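You operate a simulated robot arm through the tools that you are given. There is no shell and no other tool.

Carry out the task below with a simulated robot arm. There is one attempt and no reset: what you move stays moved.

JOB
Give motor Y57 its test run with the speed dial at 2000, then stop it.
Fine: clamp it, push the socket on with the power off, shut the guard; wait for the verdict; after STOP leave all as it is, power on.

Only the result counts: the job must be done as asked and must still hold three seconds after the hand-in. Knocking over, shifting, dropping, spilling or breaking anything else fails it.

ROBOT AND FRAMES
A 6-joint arm with a two-finger gripper, fixed in place. Base frame: the origin is at the foot of the arm, x ahead of it, y to its left, z up. Readings come in m, rad, newtons and seconds.
Its first joint turns from -2.897 to 2.897 rad. Payload 2.45 kg.
The tool frame sits at the grasp point between the pads (the TCP): z along the fingers, y along the line on which they close. The tips reach 0.02 m beyond it. The gripper opens to 0.14 m. The gripper's body begins 0.168 m behind the TCP.
Orientation is that of the tool frame in the base frame, as [roll, pitch, yaw] about the fixed x, y, z axes, in that order (R = Rz(yaw) Ry(pitch) Rx(roll)). With the fingers straight down and closing along the base's y, the tool's x points along the base's -x, its y along +y and its z along -z.

CONTROLS
- The arm moves only by the tool apply_moves. Its argument "series" is a list of rows, each an object of numbers (a shift or turn left out is 0, a gripper value left out holds the last): "dx", "dy", "dz": the shift along the tool's x, y, z in m; "ax", "ay", "az": the turn, a rotation vector about the tool's x, y, z in rad. In form: [{"dx": .., "dy": .., "dz": .., "ax": .., "ay": .., "az": ..}, ...]. A call has 1 to 20 rows; each row is the pose to reach, as a shift and turn from the pose commanded when the call began, along the tool's axes at that moment. "jaw" is the opening in per cent of the stroke, from 0 (shut) to 100 (fully open), set as the call begins (left out, the last holds). Rows are played at 5 a second. More than 0.05 m and 0.15 rad between two rows, or a gripper value outside its range, and nothing of the call is played. Where a pose cannot be reached the arm comes as near as it can. A force on the tool above 90 N (or 10 N above the force at the start of the call, whichever is more), or a blocked arm, ends the call early, and 0.2 s more pass. The fingers move at their own pace (about 0.045 m/s each) and stop on an object; they squeeze with about 45 N. The grip force told is the motor's: it shows also when the fingers shut on nothing. Time passes only in rows, and 0.2 s behind the last, so rows that repeat a pose let the fingers close. It gives the time, the measured TCP pose, the force on the tool (base axes), the opening and the grip force at its end, in the units of the frame above (readings bear some noise), with the torque about the TCP (base axes, N m) and any sound that the robot's microphone picked up.
- Cameras (640 x 400 px; columns grow to the right, rows downward): "scene" is fixed at [0.2204, 0.649, 1.4493]; the picture's right is [-0.58, -0.81, 0.00], its down [-0.29, 0.20, -0.94] and it looks along [0.76, -0.54, -0.35] (base axes); focal length 368 px, centre (320, 200). "wrist" rides on the gripper at [0.078, 0.011, -0.209] in the tool frame; the picture's right is [-0.14, 0.99, 0.00], its down [-0.92, -0.13, -0.37] and it looks along [-0.37, -0.05, 0.93] (tool axes); focal length 280 px, centre (320, 200). There is no depth. A picture from a camera that has moved, and an enlarged one, comes with that camera's place and axes in the base frame and with its lens.
- camera(camera): a new picture of that camera. It takes no simulated time.
- inspect(camera, box): a new picture of the part [left, top, right, bottom] of that camera's present view, enlarged. It takes no simulated time.
- hand_in(): hands the job in; it is judged then, once.

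Places have to be worked out from the pictures, the camera data and where the tool is seen. Open the gripper and draw the arm clear of the work before you hand the job in, unless the task says otherwise.

The tools are called after ">>>" as a command line: name --argument value ..., lists and objects as JSON in quotes. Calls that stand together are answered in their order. apply_moves: Moves the arm, as the interface text tells. Its arguments: {"type":"object","properties":{"series":{"type":"array","items":{"type":"object","properties":{"dx":{"type":"number"},"dy":{"type":"number"},"dz":{"type":"number"},"ax":{"type":"number"},"ay":{"type":"number"},"az":{"type":"number"}}}},"jaw":{"type":"number"}},"required":["series"]} The other tools are called the same way: camera (camera) takes a picture; inspect (camera, box) takes an enlarged picture of a part of a camera's view; hand_in () hands the job in.

At the start:

```text
time: 0.0
ee_pos: [0.6779, -0.1337, 1.3606]
ee_rot: [-3.141, 0.0, -3.14]
contact_force: [0.6, 0.3, 0.3]
torque: [-0.02, 0.02, 0.0]
width: 0.14
grasp_force: 0.1
```

scene: 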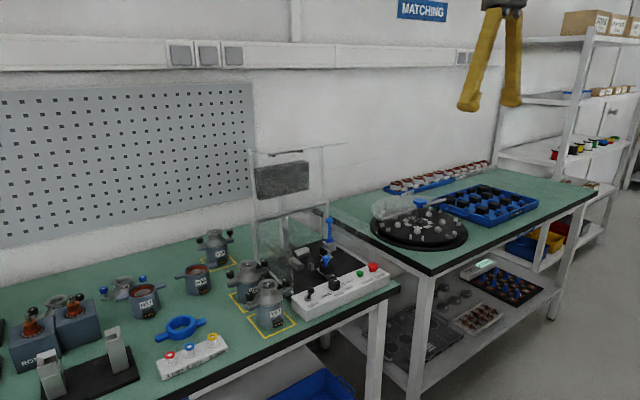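
wrist: 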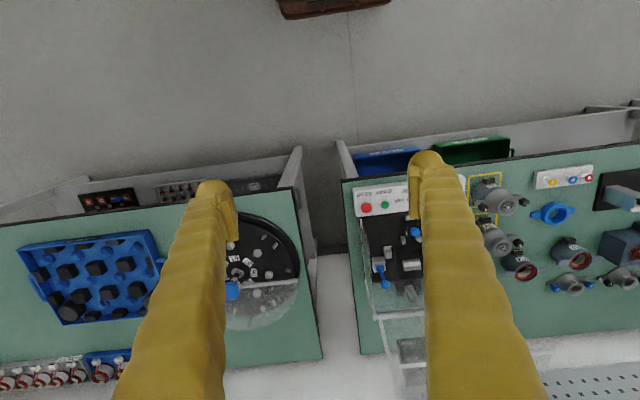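

I start by taking enlarged views of the workbench to identify the motors and the test stand.

>>> inspect --camera "scene" --box '[200, 200, 400, 340]'

>>> inspect --camera "scene" --box '[0, 220, 240, 400]'

>>> inspect --camera "wrist" --box '[340, 140, 640, 340]'

>>> inspect --camera "scene" --box '[280, 240, 400, 330]'

```text
2.86 times, centred on (300, 270) of scene
camera zoom: at [0.2204, 0.649, 1.4493], right [-0.58, -0.81, 0.0], down [-0.29, 0.2, -0.94], along [0.76, -0.54, -0.35], focal length 1051 px, centre (377, 0)
```

zoom: 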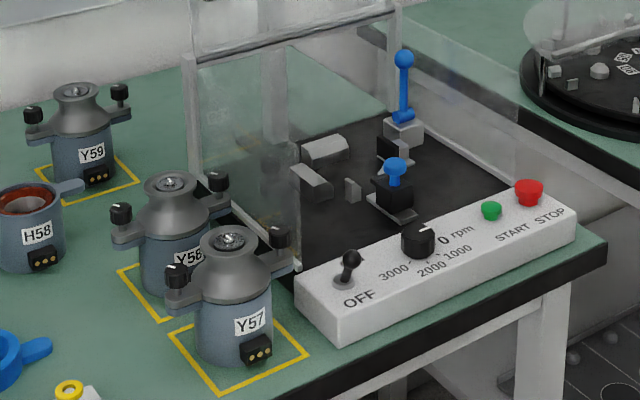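

```text
2.22 times, centred on (120, 310) of scene
camera zoom: at [0.2204, 0.649, 1.4493], right [-0.58, -0.81, 0.0], down [-0.29, 0.2, -0.94], along [0.76, -0.54, -0.35], focal length 817 px, centre (764, -44)
```

zoom: 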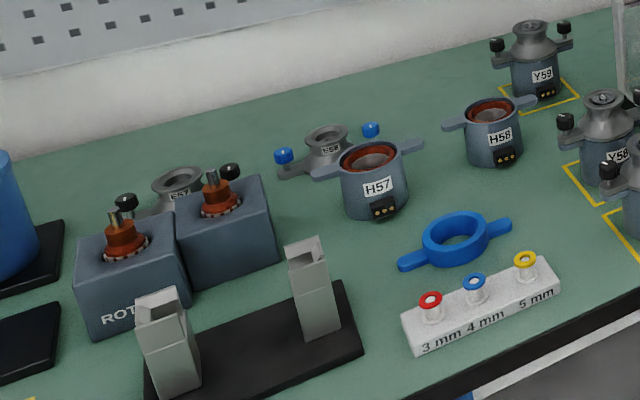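

```text
2.00 times, centred on (490, 240) of wrist
camera zoom: at [0.6001, -0.1246, 1.5697], right [0.14, 0.99, 0.0], down [0.92, -0.13, 0.37], along [0.37, -0.05, -0.93], focal length 561 px, centre (-20, 120)
```

zoom: 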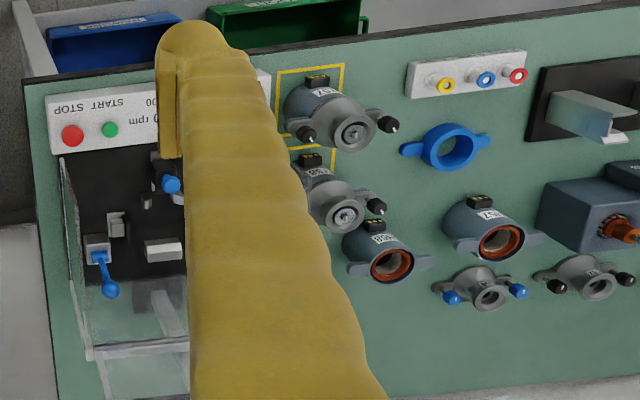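

```text
4.44 times, centred on (340, 285) of scene
camera zoom: at [0.2204, 0.649, 1.4493], right [-0.58, -0.81, 0.0], down [-0.29, 0.2, -0.94], along [0.76, -0.54, -0.35], focal length 1634 px, centre (231, -178)
```

zoom: 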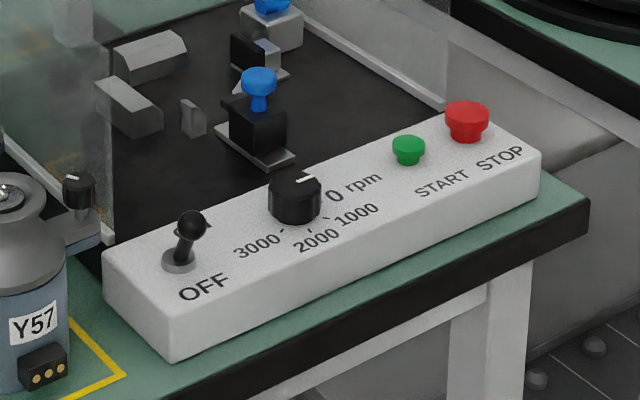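

The green START button triangulates to about (0.917, 0.011, 0.865), and Y57 stands near (0.94, 0.29). I want closer views of the stand before moving.

>>> inspect --camera "scene" --box '[250, 200, 350, 280]'

>>> inspect --camera "scene" --box '[235, 130, 355, 220]'

>>> inspect --camera "wrist" --box '[340, 170, 460, 370]'

>>> inspect --camera "scene" --box '[210, 250, 310, 340]'

```text
5.00 times, centred on (300, 240) of scene
camera zoom: at [0.2204, 0.649, 1.4493], right [-0.58, -0.81, 0.0], down [-0.29, 0.2, -0.94], along [0.76, -0.54, -0.35], focal length 1839 px, centre (420, 0)
```

zoom: 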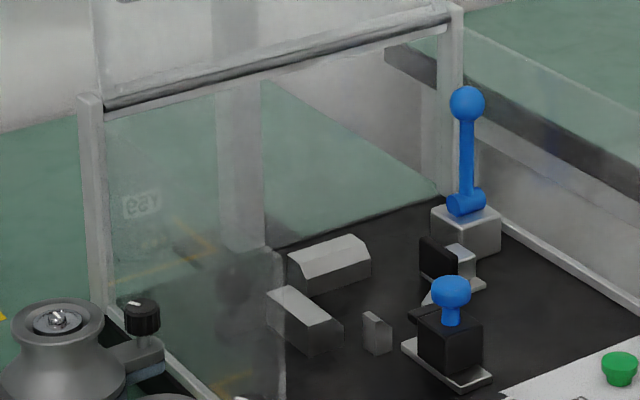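

```text
4.44 times, centred on (295, 175) of scene
camera zoom: at [0.2204, 0.649, 1.4493], right [-0.58, -0.81, 0.0], down [-0.29, 0.2, -0.94], along [0.76, -0.54, -0.35], focal length 1634 px, centre (431, 311)
```

zoom: 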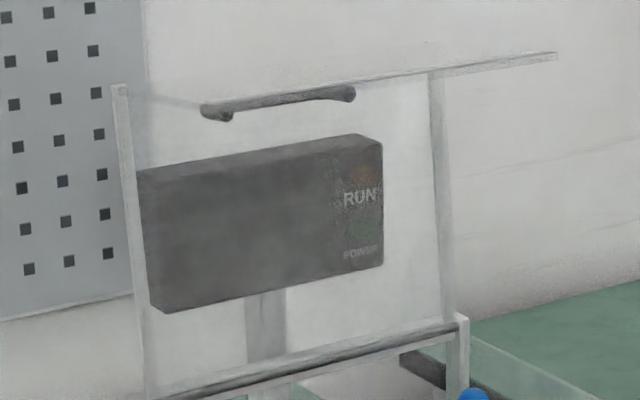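

```text
2.00 times, centred on (400, 270) of wrist
camera zoom: at [0.6001, -0.1246, 1.5697], right [0.14, 0.99, 0.0], down [0.92, -0.13, 0.37], along [0.37, -0.05, -0.93], focal length 561 px, centre (160, 60)
```

zoom: 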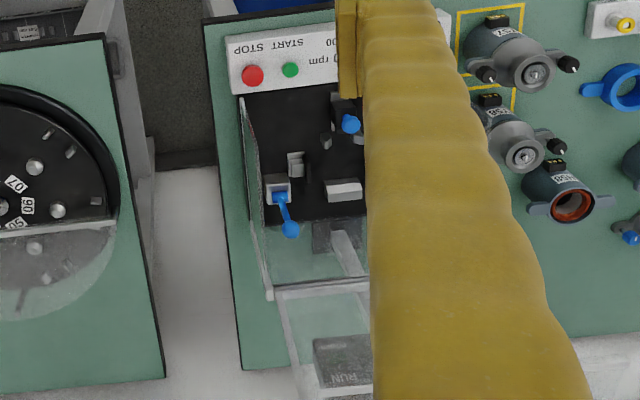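

```text
4.44 times, centred on (260, 295) of scene
camera zoom: at [0.2204, 0.649, 1.4493], right [-0.58, -0.81, 0.0], down [-0.29, 0.2, -0.94], along [0.76, -0.54, -0.35], focal length 1634 px, centre (587, -222)
```

zoom: 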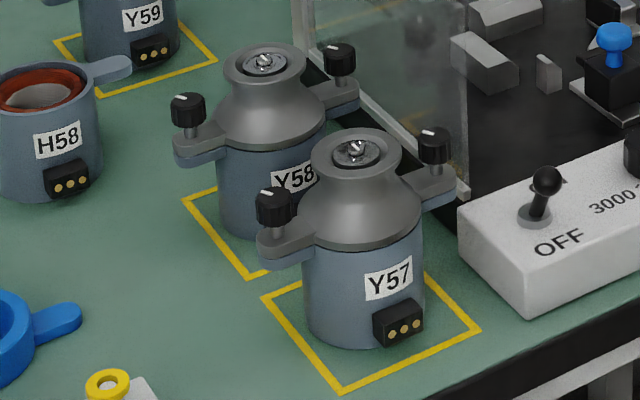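

The stand has two cradle blocks, a small peg, the blue-lever clamp, the sliding socket with a blue knob, and a raised guard lid. I shift the wrist sideways so the stand shows between the fingers.

>>> apply_moves --series '[{"dy": 0.04}, {"dy": 0.08}, {"dy": 0.12}, {"dy": 0.16}, {"dy": 0.2}, {"dy": 0.2}]'

>>> camera --camera "wrist"

>>> camera --camera "scene"

```text
time: 1.4
ee_pos: [0.6782, 0.0662, 1.3612]
ee_rot: [-3.141, 0.0, -3.14]
contact_force: [0.6, 0.0, -0.5]
torque: [0.04, 0.03, 0.0]
width: 0.1399
grasp_force: 0.0
```

```text
taken
camera wrist: at [0.5999, 0.0762, 1.5699], right [0.14, 0.99, 0.0], down [0.92, -0.13, 0.37], along [0.37, -0.05, -0.93], focal length 280 px, centre (320, 200)
```

wrist: 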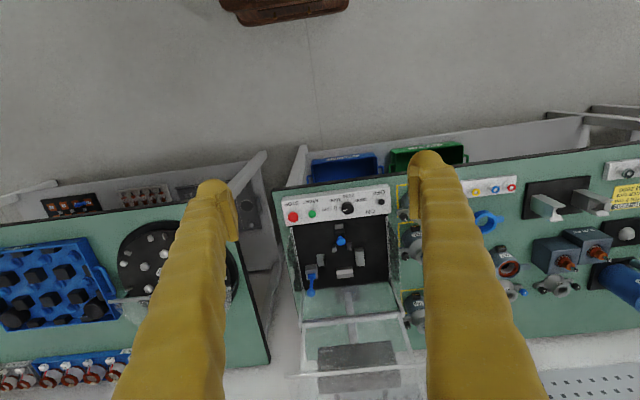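

```text
taken
```

scene: 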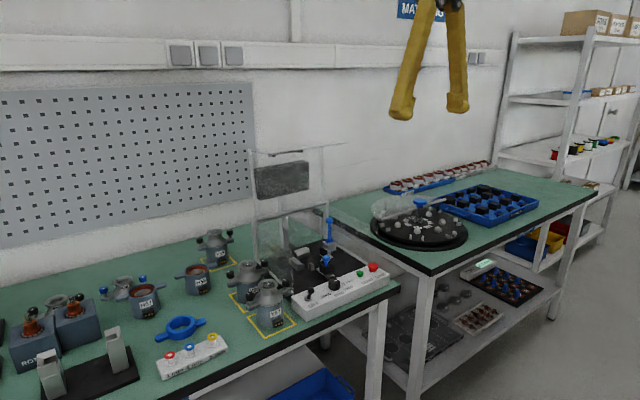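

>>> inspect --camera "wrist" --box '[270, 180, 430, 300]'

>>> inspect --camera "wrist" --box '[280, 260, 440, 400]'

```text
3.33 times, centred on (350, 240) of wrist
camera zoom: at [0.5999, 0.0762, 1.5699], right [0.14, 0.99, 0.0], down [0.92, -0.13, 0.37], along [0.37, -0.05, -0.93], focal length 935 px, centre (220, 67)
```

zoom: 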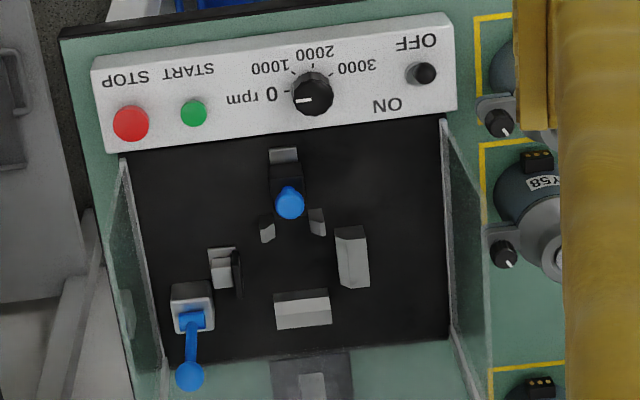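

```text
2.86 times, centred on (360, 330) of wrist
camera zoom: at [0.5999, 0.0762, 1.5699], right [0.14, 0.99, 0.0], down [0.92, -0.13, 0.37], along [0.37, -0.05, -0.93], focal length 801 px, centre (206, -171)
```

zoom: 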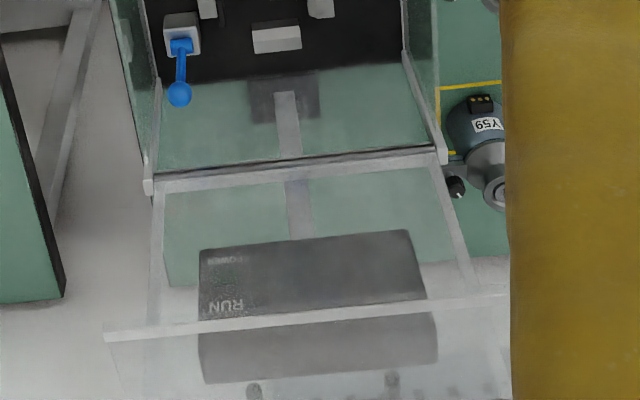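

The stand is clear now: motor seat bounded by two blocks, two key pegs facing the socket, and the clamp pad; dial points at 0, toggle at OFF. I move over toward Y57 for a closer look at its shape.

>>> apply_moves --series '[{"dy": 0.04, "dz": 0.02}, {"dy": 0.08, "dz": 0.04}, {"dy": 0.12, "dz": 0.06}, {"dy": 0.16, "dz": 0.08}, {"dy": 0.2, "dz": 0.1}, {"dy": 0.215, "dz": 0.13}, {"dy": 0.215, "dz": 0.13}]'

>>> camera --camera "wrist"

>>> inspect --camera "wrist" --box '[240, 120, 420, 260]'

```text
time: 3.0
ee_pos: [0.6789, 0.2799, 1.2295]
ee_rot: [3.141, 0.001, -3.138]
contact_force: [0.3, 0.0, -0.7]
torque: [-0.04, 0.02, -0.02]
width: 0.1401
grasp_force: 0.2
```

```text
taken
camera wrist: at [0.6002, 0.2901, 1.4392], right [0.14, 0.99, 0.0], down [0.92, -0.13, 0.37], along [0.37, -0.05, -0.93], focal length 280 px, centre (320, 200)
```

wrist: 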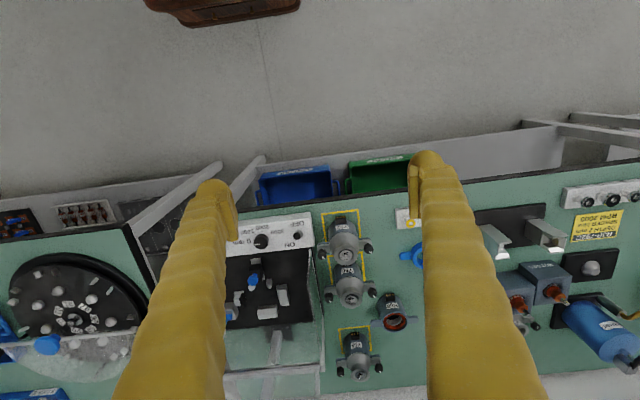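

```text
2.86 times, centred on (330, 190) of wrist
camera zoom: at [0.6002, 0.2901, 1.4392], right [0.14, 0.99, 0.0], down [0.92, -0.13, 0.37], along [0.37, -0.05, -0.93], focal length 801 px, centre (291, 229)
```

zoom: 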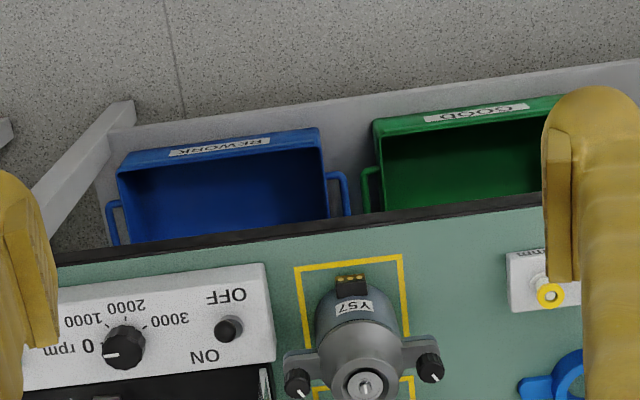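

There is a yellow notice at the right of the bench; I enlarge it to read, along with the motor group.

>>> inspect --camera "wrist" --box '[540, 180, 640, 260]'

>>> inspect --camera "wrist" --box '[310, 200, 420, 300]'

>>> inspect --camera "wrist" --box '[220, 200, 330, 300]'

>>> inspect --camera "scene" --box '[240, 135, 350, 205]'

```text
5.00 times, centred on (590, 220) of wrist
camera zoom: at [0.6002, 0.2901, 1.4392], right [0.14, 0.99, 0.0], down [0.92, -0.13, 0.37], along [0.37, -0.05, -0.93], focal length 1402 px, centre (-1030, 100)
```

zoom: 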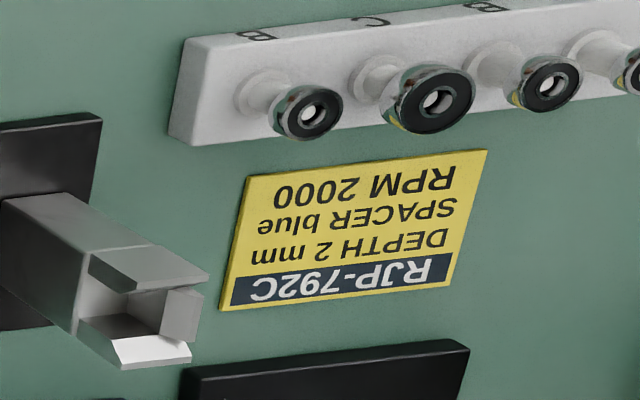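

```text
4.00 times, centred on (365, 250) of wrist
camera zoom: at [0.6002, 0.2901, 1.4392], right [0.14, 0.99, 0.0], down [0.92, -0.13, 0.37], along [0.37, -0.05, -0.93], focal length 1122 px, centre (140, 0)
```

zoom: 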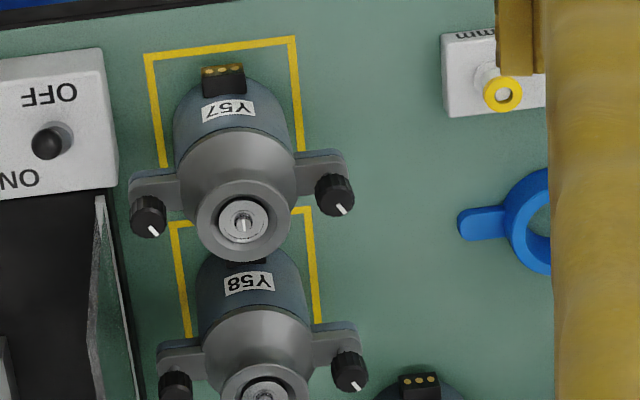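

```text
4.00 times, centred on (275, 250) of wrist
camera zoom: at [0.6002, 0.2901, 1.4392], right [0.14, 0.99, 0.0], down [0.92, -0.13, 0.37], along [0.37, -0.05, -0.93], focal length 1122 px, centre (500, 0)
```

zoom: 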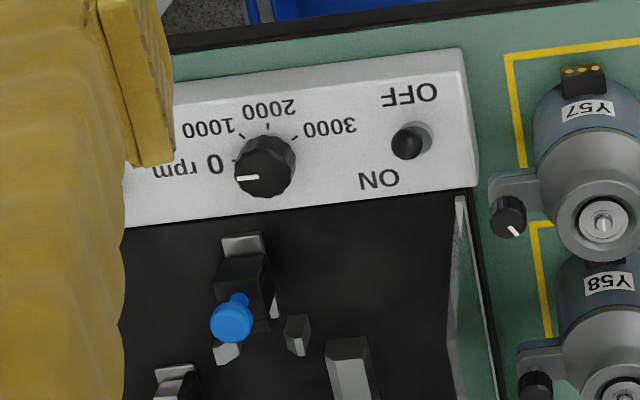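

```text
5.71 times, centred on (295, 170) of scene
camera zoom: at [0.2204, 0.649, 1.4493], right [-0.58, -0.81, 0.0], down [-0.29, 0.2, -0.94], along [0.76, -0.54, -0.35], focal length 2101 px, centre (463, 371)
```

zoom: 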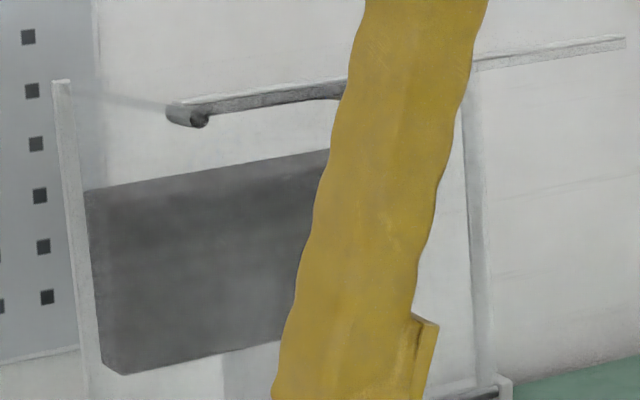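

Y57's neck top triangulates to about (0.933, 0.297, 0.9315) with a ~50 mm neck and ~100 mm knob spacing. I zoom in further for the neck profile, then look at the stand geometry.

>>> inspect --camera "scene" --box '[240, 265, 300, 335]'

>>> inspect --camera "wrist" --box '[310, 200, 385, 300]'

```text
5.71 times, centred on (270, 300) of scene
camera zoom: at [0.2204, 0.649, 1.4493], right [-0.58, -0.81, 0.0], down [-0.29, 0.2, -0.94], along [0.76, -0.54, -0.35], focal length 2101 px, centre (606, -371)
```

zoom: 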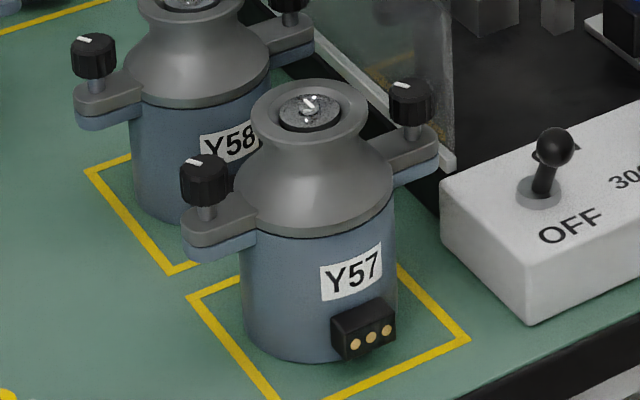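

```text
4.00 times, centred on (348, 250) of wrist
camera zoom: at [0.6002, 0.2901, 1.4392], right [0.14, 0.99, 0.0], down [0.92, -0.13, 0.37], along [0.37, -0.05, -0.93], focal length 1122 px, centre (210, 0)
```

zoom: 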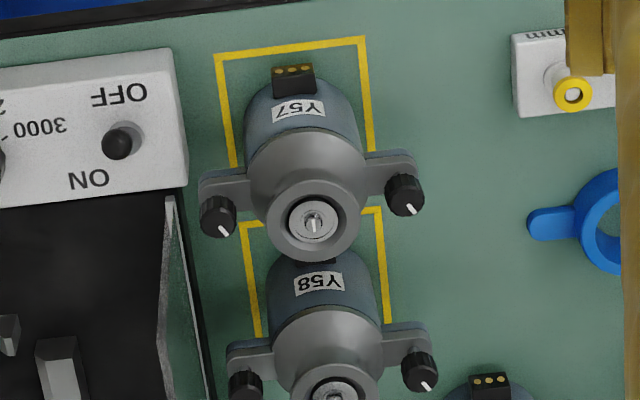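

Notice confirms RPM 2000 for RJP-792C. Now I bring the wrist camera over the stand for close views and to learn how far the arm reaches.

>>> apply_moves --series '[{"dx": -0.03, "dy": -0.025, "dz": 0.01}, {"dx": -0.06, "dy": -0.05, "dz": 0.02}, {"dx": -0.09, "dy": -0.075, "dz": 0.03}, {"dx": -0.12, "dy": -0.1, "dz": 0.04}, {"dx": -0.15, "dy": -0.125, "dz": 0.05}, {"dx": -0.18, "dy": -0.15, "dz": 0.06}, {"dx": -0.21, "dy": -0.175, "dz": 0.07}, {"dx": -0.25, "dy": -0.2, "dz": 0.08}, {"dx": -0.25, "dy": -0.2, "dz": 0.08}]'

>>> camera --camera "wrist"

>>> inspect --camera "wrist" --box '[240, 100, 420, 260]'

>>> camera --camera "scene"

```text
time: 5.0
ee_pos: [0.9289, 0.0789, 1.1506]
ee_rot: [-3.141, 0.001, -3.14]
contact_force: [0.0, -0.6, -0.2]
torque: [0.0, 0.01, -0.01]
width: 0.1401
grasp_force: 0.0
```

```text
taken
camera wrist: at [0.85, 0.0897, 1.3598], right [0.14, 0.99, 0.0], down [0.92, -0.13, 0.37], along [0.37, -0.05, -0.93], focal length 280 px, centre (320, 200)
```

wrist: 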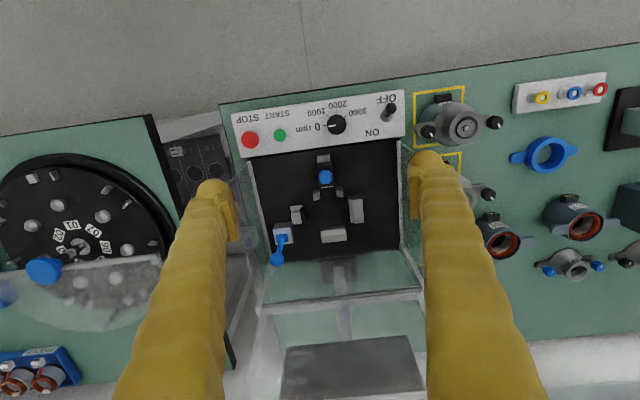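

```text
2.50 times, centred on (330, 180) of wrist
camera zoom: at [0.85, 0.0897, 1.3598], right [0.14, 0.99, 0.0], down [0.92, -0.13, 0.37], along [0.37, -0.05, -0.93], focal length 701 px, centre (295, 250)
```

zoom: 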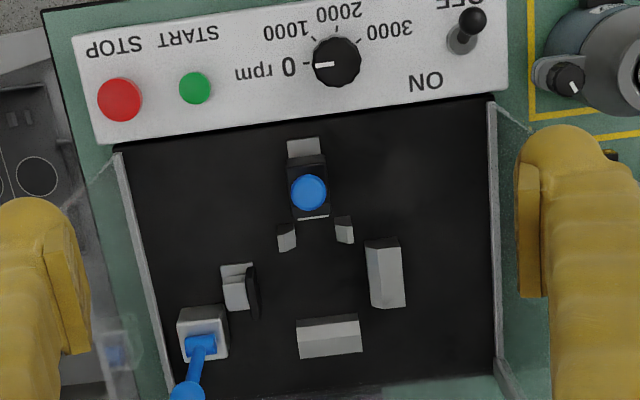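

```text
taken
```

scene: 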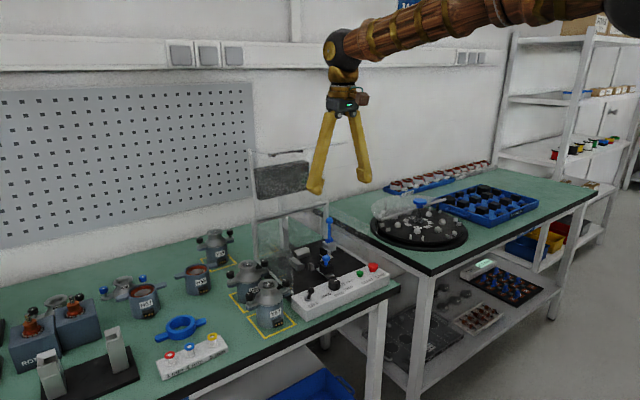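

The toggle leans to OFF; stand seat is visible. I test the reach outward with the tool pointing down, at this safe height.

>>> apply_moves --series '[{"dx": -0.03}, {"dx": -0.06}, {"dx": -0.09}, {"dx": -0.12}, {"dx": -0.14}, {"dx": -0.14}]'

>>> camera --camera "wrist"

>>> camera --camera "scene"

```text
time: 6.2
ee_pos: [1.0577, 0.0813, 1.1525]
ee_rot: [-3.139, -0.018, 3.14]
contact_force: [-63.7, -4.2, 0.9]
torque: [0.38, -4.85, -0.44]
width: 0.14
grasp_force: 0.1
stopped in row 6: the force on the tool passed its limit at 153 N (the readings are from after the stop); the commanded pose is now the measured one
```

```text
taken
camera wrist: at [0.9832, 0.0916, 1.362], right [0.14, 0.99, 0.0], down [0.93, -0.13, 0.35], along [0.35, -0.05, -0.94], focal length 280 px, centre (320, 200)
```

wrist: 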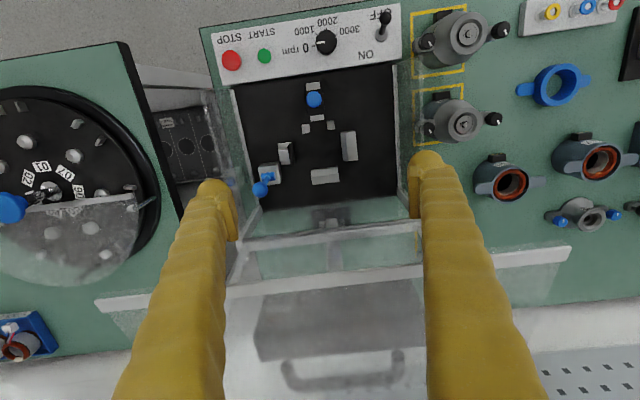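

```text
taken
```

scene: 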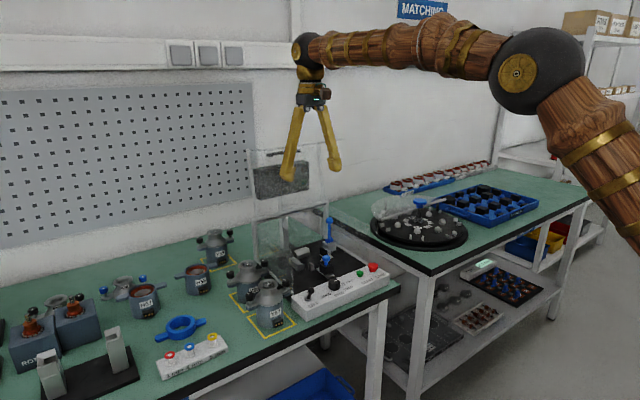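

The fingers hit the raised guard's front flange, which sticks out toward me at about x=1.08, z≈1.2. I back straight off and check that nothing moved.

>>> apply_moves --series '[{"dx": 0.03}, {"dx": 0.06}, {"dx": 0.1}, {"dx": 0.13}, {"dx": 0.13}]'

>>> camera --camera "wrist"

>>> inspect --camera "scene" --box '[235, 130, 355, 220]'

>>> inspect --camera "scene" --box '[200, 200, 400, 340]'

```text
time: 7.4
ee_pos: [0.9294, 0.0823, 1.1536]
ee_rot: [-3.139, -0.014, -3.142]
contact_force: [-0.3, -0.9, 0.8]
torque: [0.0, 0.0, 0.0]
width: 0.14
grasp_force: 0.1
```

```text
taken
camera wrist: at [0.8547, 0.0917, 1.3635], right [0.14, 0.99, 0.0], down [0.93, -0.13, 0.36], along [0.35, -0.05, -0.93], focal length 280 px, centre (320, 200)
```

wrist: 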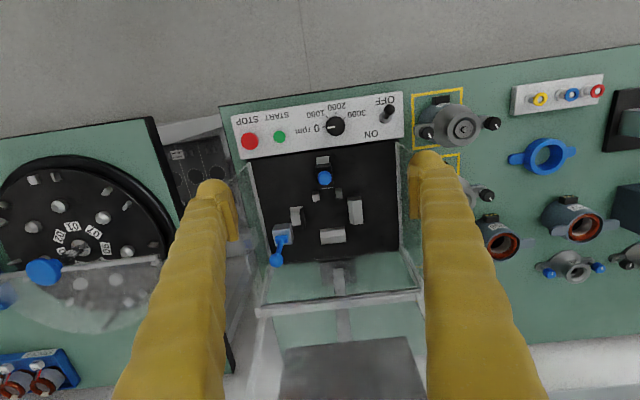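

```text
4.44 times, centred on (295, 175) of scene
camera zoom: at [0.2204, 0.649, 1.4493], right [-0.58, -0.81, 0.0], down [-0.29, 0.2, -0.94], along [0.76, -0.54, -0.35], focal length 1634 px, centre (431, 311)
```

zoom: 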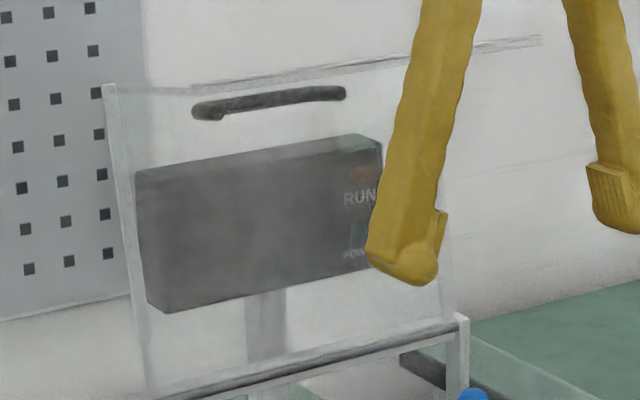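

```text
2.86 times, centred on (300, 270) of scene
camera zoom: at [0.2204, 0.649, 1.4493], right [-0.58, -0.81, 0.0], down [-0.29, 0.2, -0.94], along [0.76, -0.54, -0.35], focal length 1051 px, centre (377, 0)
```

zoom: 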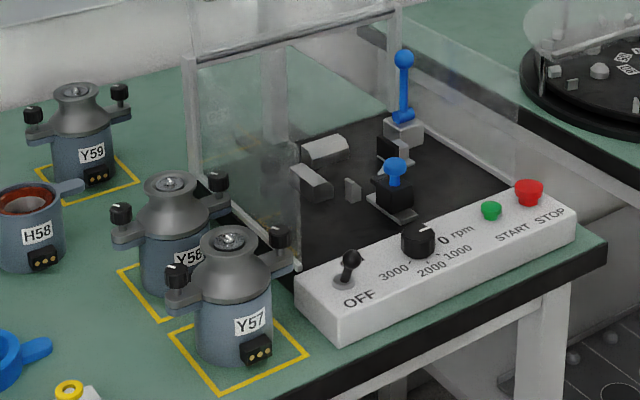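

The guard only swung a few degrees further open (flange edge now ≈(1.085, 1.228)); everything else is unchanged. I correct the small tilt and go somewhat lower for precise measurements of the seat.

>>> apply_moves --series '[{"ay": -0.014, "dz": 0.03}, {"ay": -0.014, "dz": 0.06}, {"ay": -0.014, "dz": 0.07}, {"ay": -0.014, "dz": 0.07}]' --jaw 100

>>> inspect --camera "wrist" --box '[240, 80, 420, 192]'

>>> inspect --camera "wrist" --box '[260, 120, 380, 220]'

>>> camera --camera "wrist"

```text
time: 8.4
ee_pos: [0.929, 0.082, 1.0822]
ee_rot: [-3.139, 0.0, 3.141]
contact_force: [-0.1, 0.6, 0.4]
torque: [0.05, -0.03, 0.02]
width: 0.1399
grasp_force: 0.1
```

```text
3.56 times, centred on (330, 136) of wrist
camera zoom: at [0.8506, 0.0918, 1.2919], right [0.14, 0.99, 0.0], down [0.92, -0.13, 0.37], along [0.37, -0.05, -0.93], focal length 997 px, centre (284, 428)
```

zoom: 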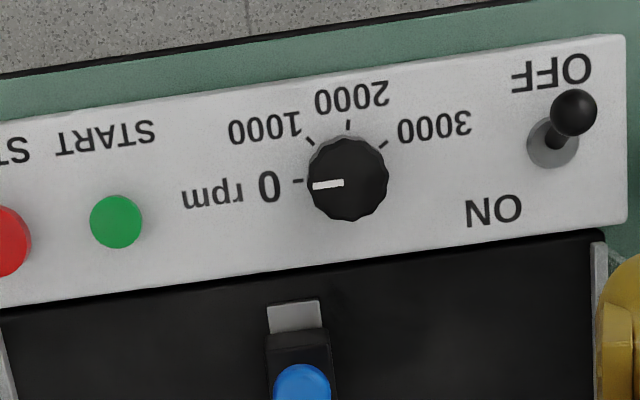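

```text
4.00 times, centred on (320, 170) of wrist
camera zoom: at [0.8506, 0.0918, 1.2919], right [0.14, 0.99, 0.0], down [0.92, -0.13, 0.37], along [0.37, -0.05, -0.93], focal length 1122 px, centre (320, 320)
```

zoom: 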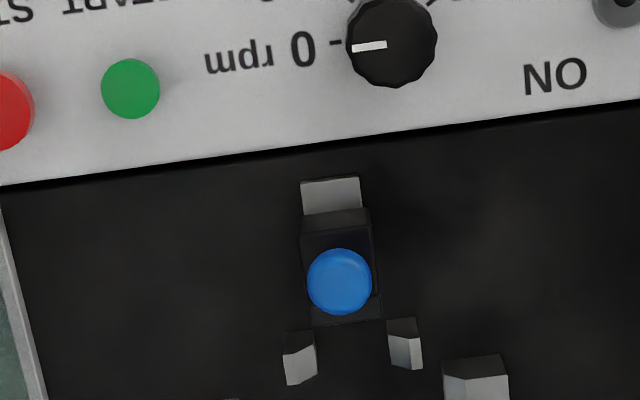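

```text
taken
camera wrist: at [0.8506, 0.0918, 1.2919], right [0.14, 0.99, 0.0], down [0.92, -0.13, 0.37], along [0.37, -0.05, -0.93], focal length 280 px, centre (320, 200)
```

wrist: 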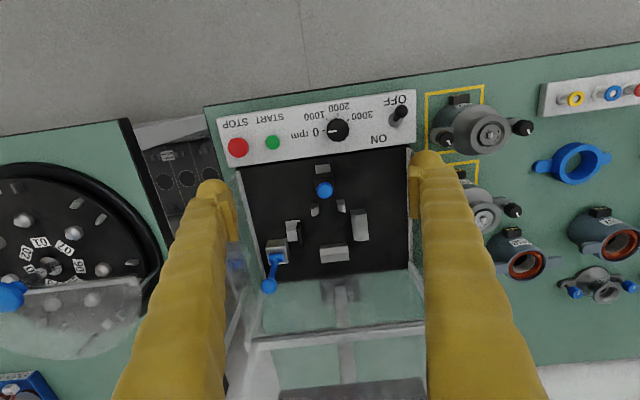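

Now I take a zoom on the seat blocks, pegs and clamp.

>>> inspect --camera "wrist" --box '[260, 170, 380, 290]'

>>> inspect --camera "wrist" --box '[410, 80, 540, 170]'

>>> inspect --camera "scene" --box '[280, 210, 350, 280]'

```text
3.33 times, centred on (320, 230) of wrist
camera zoom: at [0.8506, 0.0918, 1.2919], right [0.14, 0.99, 0.0], down [0.92, -0.13, 0.37], along [0.37, -0.05, -0.93], focal length 935 px, centre (320, 100)
```

zoom: 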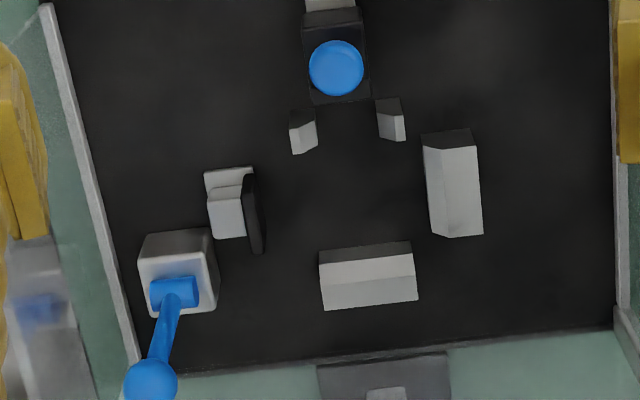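

```text
4.44 times, centred on (475, 125) of wrist
camera zoom: at [0.8506, 0.0918, 1.2919], right [0.14, 0.99, 0.0], down [0.92, -0.13, 0.37], along [0.37, -0.05, -0.93], focal length 1246 px, centre (-369, 533)
```

zoom: 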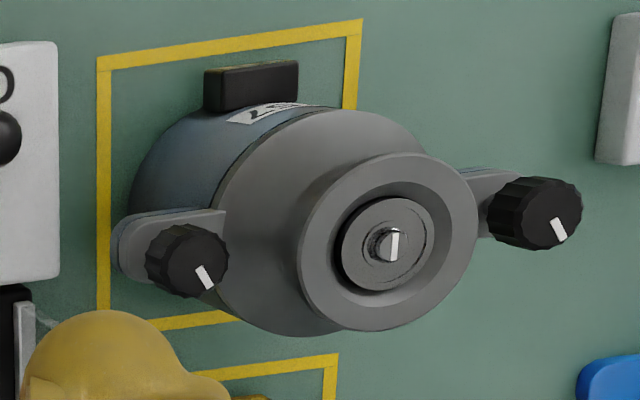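

```text
5.71 times, centred on (315, 245) of scene
camera zoom: at [0.2204, 0.649, 1.4493], right [-0.58, -0.81, 0.0], down [-0.29, 0.2, -0.94], along [0.76, -0.54, -0.35], focal length 2101 px, centre (349, -57)
```

zoom: 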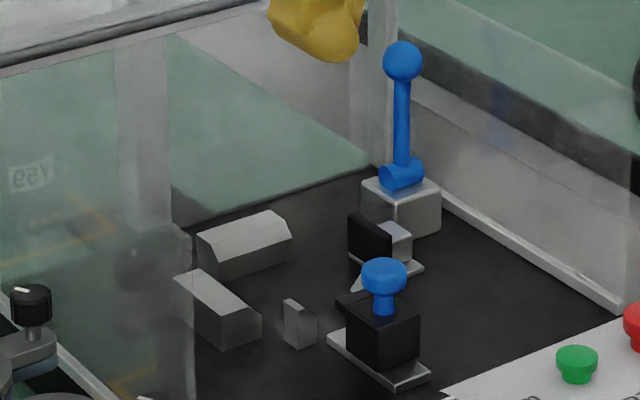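

Seat geometry from these views: block A inner face y≈0.118 (x 1.063–1.113), block B face x≈1.128 (y 0.052–0.105), pegs leave a gap centred on y≈0.079, so the motor axis belongs at about (1.088, 0.078). I back up to free space and turn the tool (yaw +40°) so I can later grip the neck clear of the knobs.

>>> apply_moves --series '[{"dx": 0.02, "dy": 0.01, "dz": -0.03, "az": -0.1}, {"dx": 0.04, "dy": 0.02, "dz": -0.06, "az": -0.2}, {"dx": 0.06, "dy": 0.04, "dz": -0.09, "az": -0.3}, {"dx": 0.08, "dy": 0.06, "dz": -0.12, "az": -0.4}, {"dx": 0.1, "dy": 0.08, "dz": -0.14, "az": -0.5}, {"dx": 0.13, "dy": 0.1, "dz": -0.16, "az": -0.6}, {"dx": 0.15, "dy": 0.12, "dz": -0.17, "az": -0.7}, {"dx": 0.15, "dy": 0.12, "dz": -0.17, "az": -0.7}]'

>>> camera --camera "scene"

```text
time: 10.2
ee_pos: [0.7797, 0.2017, 1.2514]
ee_rot: [-3.14, -0.001, -2.441]
contact_force: [-0.5, 0.7, 0.8]
torque: [0.0, 0.04, 0.0]
width: 0.1399
grasp_force: 0.0
```

```text
taken
```

scene: 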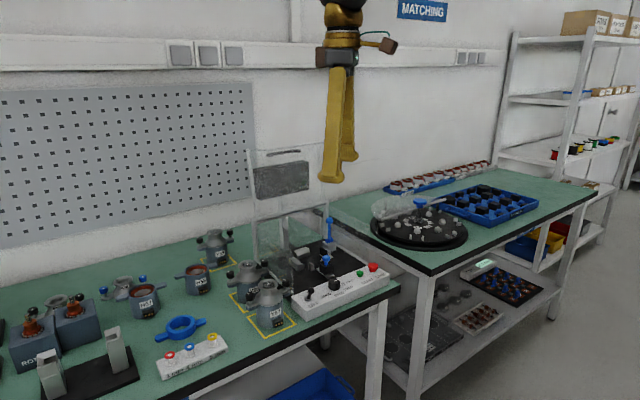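

Yaw is now +40° as planned. Next I tilt the tool forward by about 30° (approach pointing forward-down).

>>> apply_moves --series '[{"ay": -0.13}, {"ay": -0.26}, {"ay": -0.39}, {"ay": -0.52}, {"ay": -0.52}]' --jaw 55

>>> camera --camera "wrist"

>>> camera --camera "scene"

```text
time: 11.4
ee_pos: [0.7794, 0.2006, 1.2529]
ee_rot: [-3.139, 0.52, -2.442]
contact_force: [0.7, -0.5, -0.1]
torque: [0.03, -0.02, -0.02]
width: 0.0768
grasp_force: 0.1
```

```text
taken
camera wrist: at [0.6409, 0.098, 1.3953], right [-0.55, 0.83, 0.07], down [0.55, 0.3, 0.78], along [0.63, 0.46, -0.62], focal length 280 px, centre (320, 200)
```

wrist: 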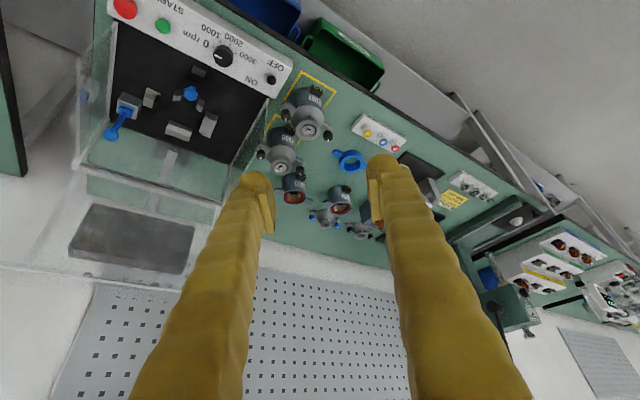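

```text
taken
```

scene: 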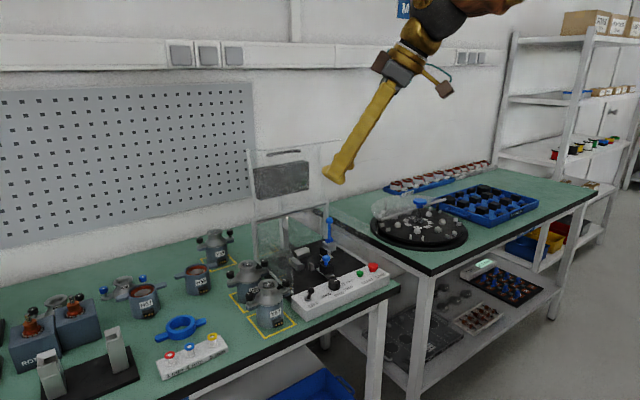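

The tool frame is now approach (0.38, 0.32, −0.87) with fingers closing along (−0.64, 0.77, 0). I move to a hover above Y57's neck at z≈1.02 and check alignment.

>>> apply_moves --series '[{"dx": -0.0058, "dy": -0.0035, "dz": 0.0416}, {"dx": -0.0115, "dy": -0.0071, "dz": 0.0833}, {"dx": -0.0173, "dy": -0.0106, "dz": 0.1249}, {"dx": -0.0231, "dy": -0.0141, "dz": 0.1666}, {"dx": -0.0289, "dy": -0.0176, "dz": 0.2082}, {"dx": -0.0346, "dy": -0.0212, "dz": 0.2499}, {"dx": -0.0404, "dy": -0.0247, "dz": 0.2915}, {"dx": -0.0404, "dy": -0.0247, "dz": 0.2915}]'

>>> camera --camera "wrist"

>>> inspect --camera "scene" --box '[200, 210, 340, 340]'

```text
time: 13.2
ee_pos: [0.9322, 0.298, 1.0204]
ee_rot: [-3.141, 0.52, -2.442]
contact_force: [-0.3, -0.3, 0.4]
torque: [0.0, 0.01, -0.01]
width: 0.0772
grasp_force: 0.0
```

```text
taken
camera wrist: at [0.7945, 0.1953, 1.1623], right [-0.55, 0.83, 0.07], down [0.55, 0.3, 0.78], along [0.63, 0.46, -0.63], focal length 280 px, centre (320, 200)
```

wrist: 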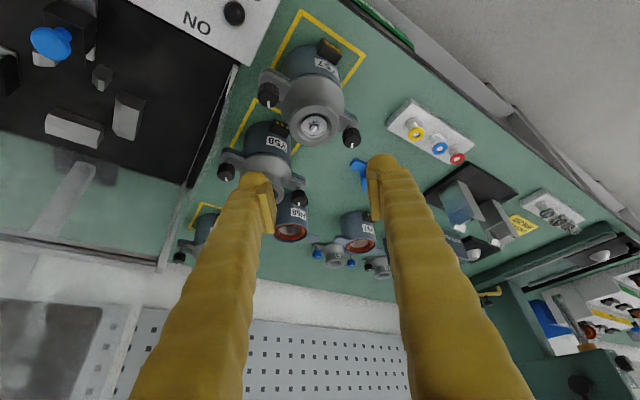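

```text
3.08 times, centred on (270, 275) of scene
camera zoom: at [0.2204, 0.649, 1.4493], right [-0.58, -0.81, 0.0], down [-0.29, 0.2, -0.94], along [0.76, -0.54, -0.35], focal length 1132 px, centre (474, -31)
```

zoom: 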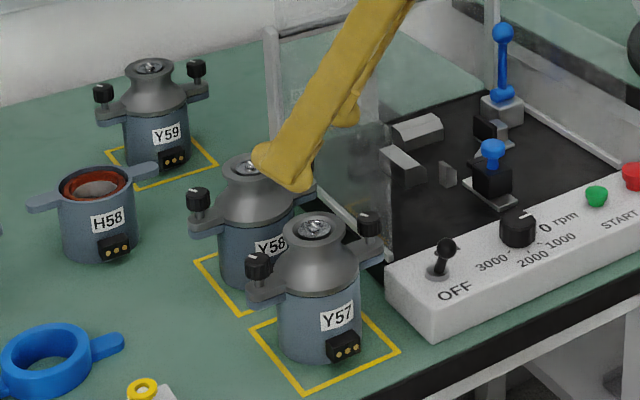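

Fingers straddle toward the neck as expected. I enlarge the wrist view to fix the neck centre precisely.

>>> inspect --camera "wrist" --box '[240, 20, 400, 160]'

>>> inspect --camera "wrist" --box '[280, 90, 350, 150]'

```text
2.86 times, centred on (320, 90) of wrist
camera zoom: at [0.7945, 0.1953, 1.1623], right [-0.55, 0.83, 0.07], down [0.55, 0.3, 0.78], along [0.63, 0.46, -0.63], focal length 801 px, centre (320, 514)
```

zoom: 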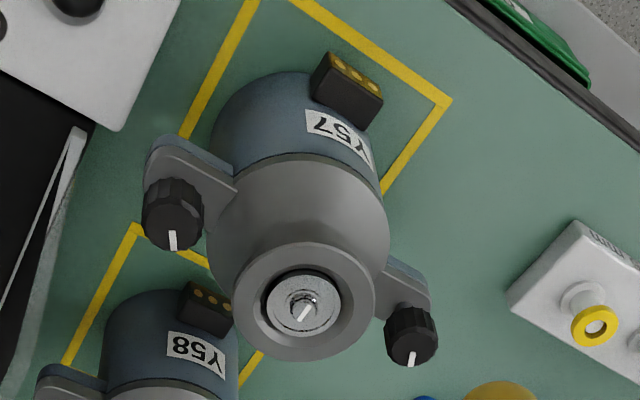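

```text
6.67 times, centred on (315, 120) of wrist
camera zoom: at [0.7945, 0.1953, 1.1623], right [-0.55, 0.83, 0.07], down [0.55, 0.3, 0.78], along [0.63, 0.46, -0.63], focal length 1869 px, centre (353, 733)
```

zoom: 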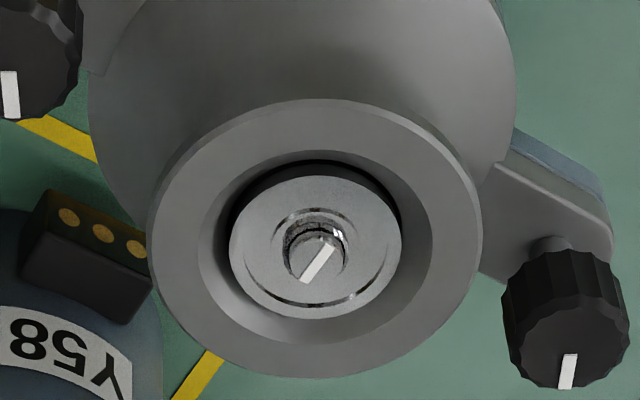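

Neck centre measures (0.932, 0.297), right under the TCP. I descend vertically to z≈0.945 so the pad ends overlap the neck by ~9 mm.

>>> apply_moves --series '[{"dx": 0.0126, "dz": 0.022}, {"dx": 0.0251, "dz": 0.0439}, {"dx": 0.0327, "dz": 0.0571}, {"dx": 0.0377, "dz": 0.0659}, {"dx": 0.0377, "dz": 0.0659}]'

>>> inspect --camera "scene" --box '[230, 240, 320, 320]'

>>> camera --camera "wrist"

```text
time: 14.4
ee_pos: [0.9321, 0.2978, 0.9437]
ee_rot: [3.14, 0.52, -2.44]
contact_force: [-0.1, 0.2, 0.1]
torque: [0.02, 0.01, -0.03]
width: 0.0768
grasp_force: 0.0
```

```text
5.00 times, centred on (275, 280) of scene
camera zoom: at [0.2204, 0.649, 1.4493], right [-0.58, -0.81, 0.0], down [-0.29, 0.2, -0.94], along [0.76, -0.54, -0.35], focal length 1839 px, centre (545, -200)
```

zoom: 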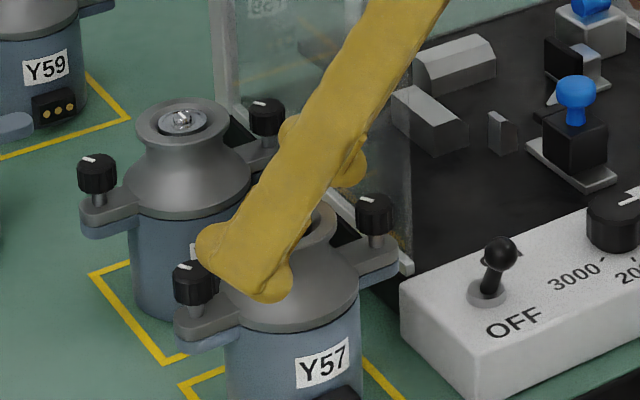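

```text
taken
camera wrist: at [0.7942, 0.1951, 1.086], right [-0.55, 0.83, 0.07], down [0.55, 0.3, 0.78], along [0.63, 0.46, -0.63], focal length 280 px, centre (320, 200)
```

wrist: 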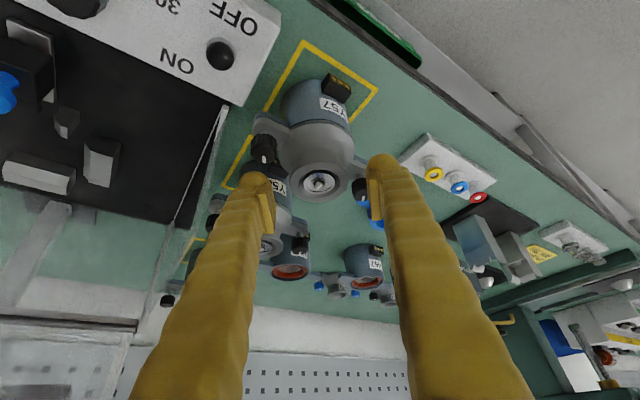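

Fingers are around the neck lip with no contact. I close the gripper onto it.

>>> apply_moves --series '[{"dz": 0}, {"dz": 0}, {"dz": 0}, {"dz": 0}, {"dz": 0}]' --jaw 0

>>> inspect --camera "wrist" --box '[220, 60, 420, 240]'

>>> inspect --camera "scene" --box '[230, 240, 320, 320]'

```text
time: 15.6
ee_pos: [0.9316, 0.2977, 0.9436]
ee_rot: [3.142, 0.519, -2.441]
contact_force: [-1.1, 2.2, -0.1]
torque: [0.19, 0.14, 0.04]
width: 0.0473
grasp_force: 44.6
```

```text
2.22 times, centred on (320, 150) of wrist
camera zoom: at [0.7942, 0.1951, 1.0861], right [-0.55, 0.83, 0.07], down [0.55, 0.3, 0.78], along [0.63, 0.46, -0.63], focal length 623 px, centre (320, 311)
```

zoom: 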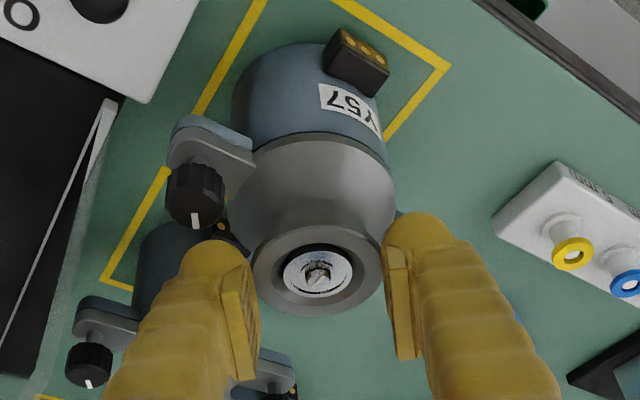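

```text
5.00 times, centred on (275, 280) of scene
camera zoom: at [0.2204, 0.649, 1.4493], right [-0.58, -0.81, 0.0], down [-0.29, 0.2, -0.94], along [0.76, -0.54, -0.35], focal length 1839 px, centre (545, -200)
```

zoom: 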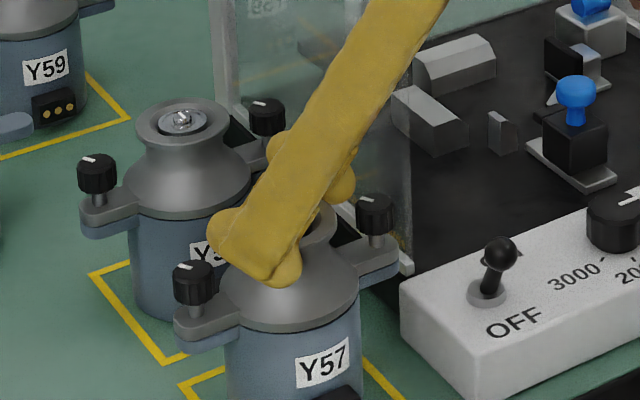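

Gripped at 47 mm with full force. I lift 4 cm slowly and check that the motor comes along without slipping.

>>> apply_moves --series '[{"dx": -0.002, "dz": -0.0035}, {"dx": -0.005, "dz": -0.0087}, {"dx": -0.0099, "dz": -0.0174}, {"dx": -0.0149, "dz": -0.026}, {"dx": -0.0199, "dz": -0.0347}, {"dx": -0.0199, "dz": -0.0347}]'

>>> inspect --camera "scene" --box '[220, 230, 320, 330]'

>>> inspect --camera "wrist" --box '[220, 60, 420, 240]'

```text
time: 17.0
ee_pos: [0.9315, 0.2982, 0.9828]
ee_rot: [3.141, 0.519, -2.441]
contact_force: [0.1, -0.8, 0.6]
torque: [-0.04, 0.0, -0.01]
width: 0.0
grasp_force: 28.9
```

```text
4.00 times, centred on (270, 280) of scene
camera zoom: at [0.2204, 0.649, 1.4493], right [-0.58, -0.81, 0.0], down [-0.29, 0.2, -0.94], along [0.76, -0.54, -0.35], focal length 1471 px, centre (520, -120)
```

zoom: 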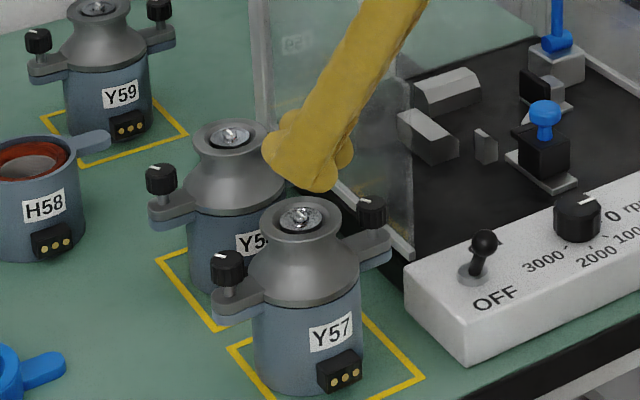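

```text
2.22 times, centred on (320, 150) of wrist
camera zoom: at [0.7938, 0.195, 1.1258], right [-0.55, 0.83, 0.07], down [0.55, 0.3, 0.78], along [0.63, 0.46, -0.63], focal length 623 px, centre (320, 311)
```

zoom: 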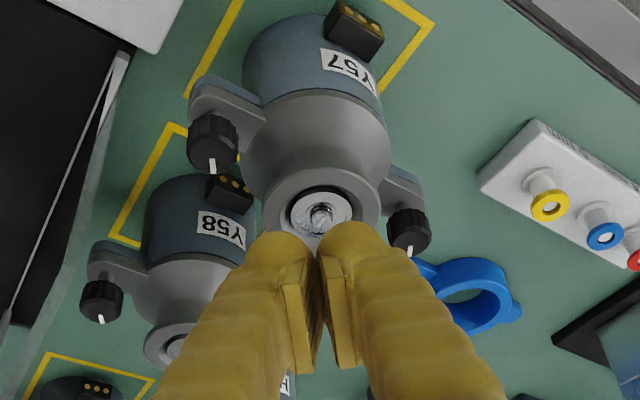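

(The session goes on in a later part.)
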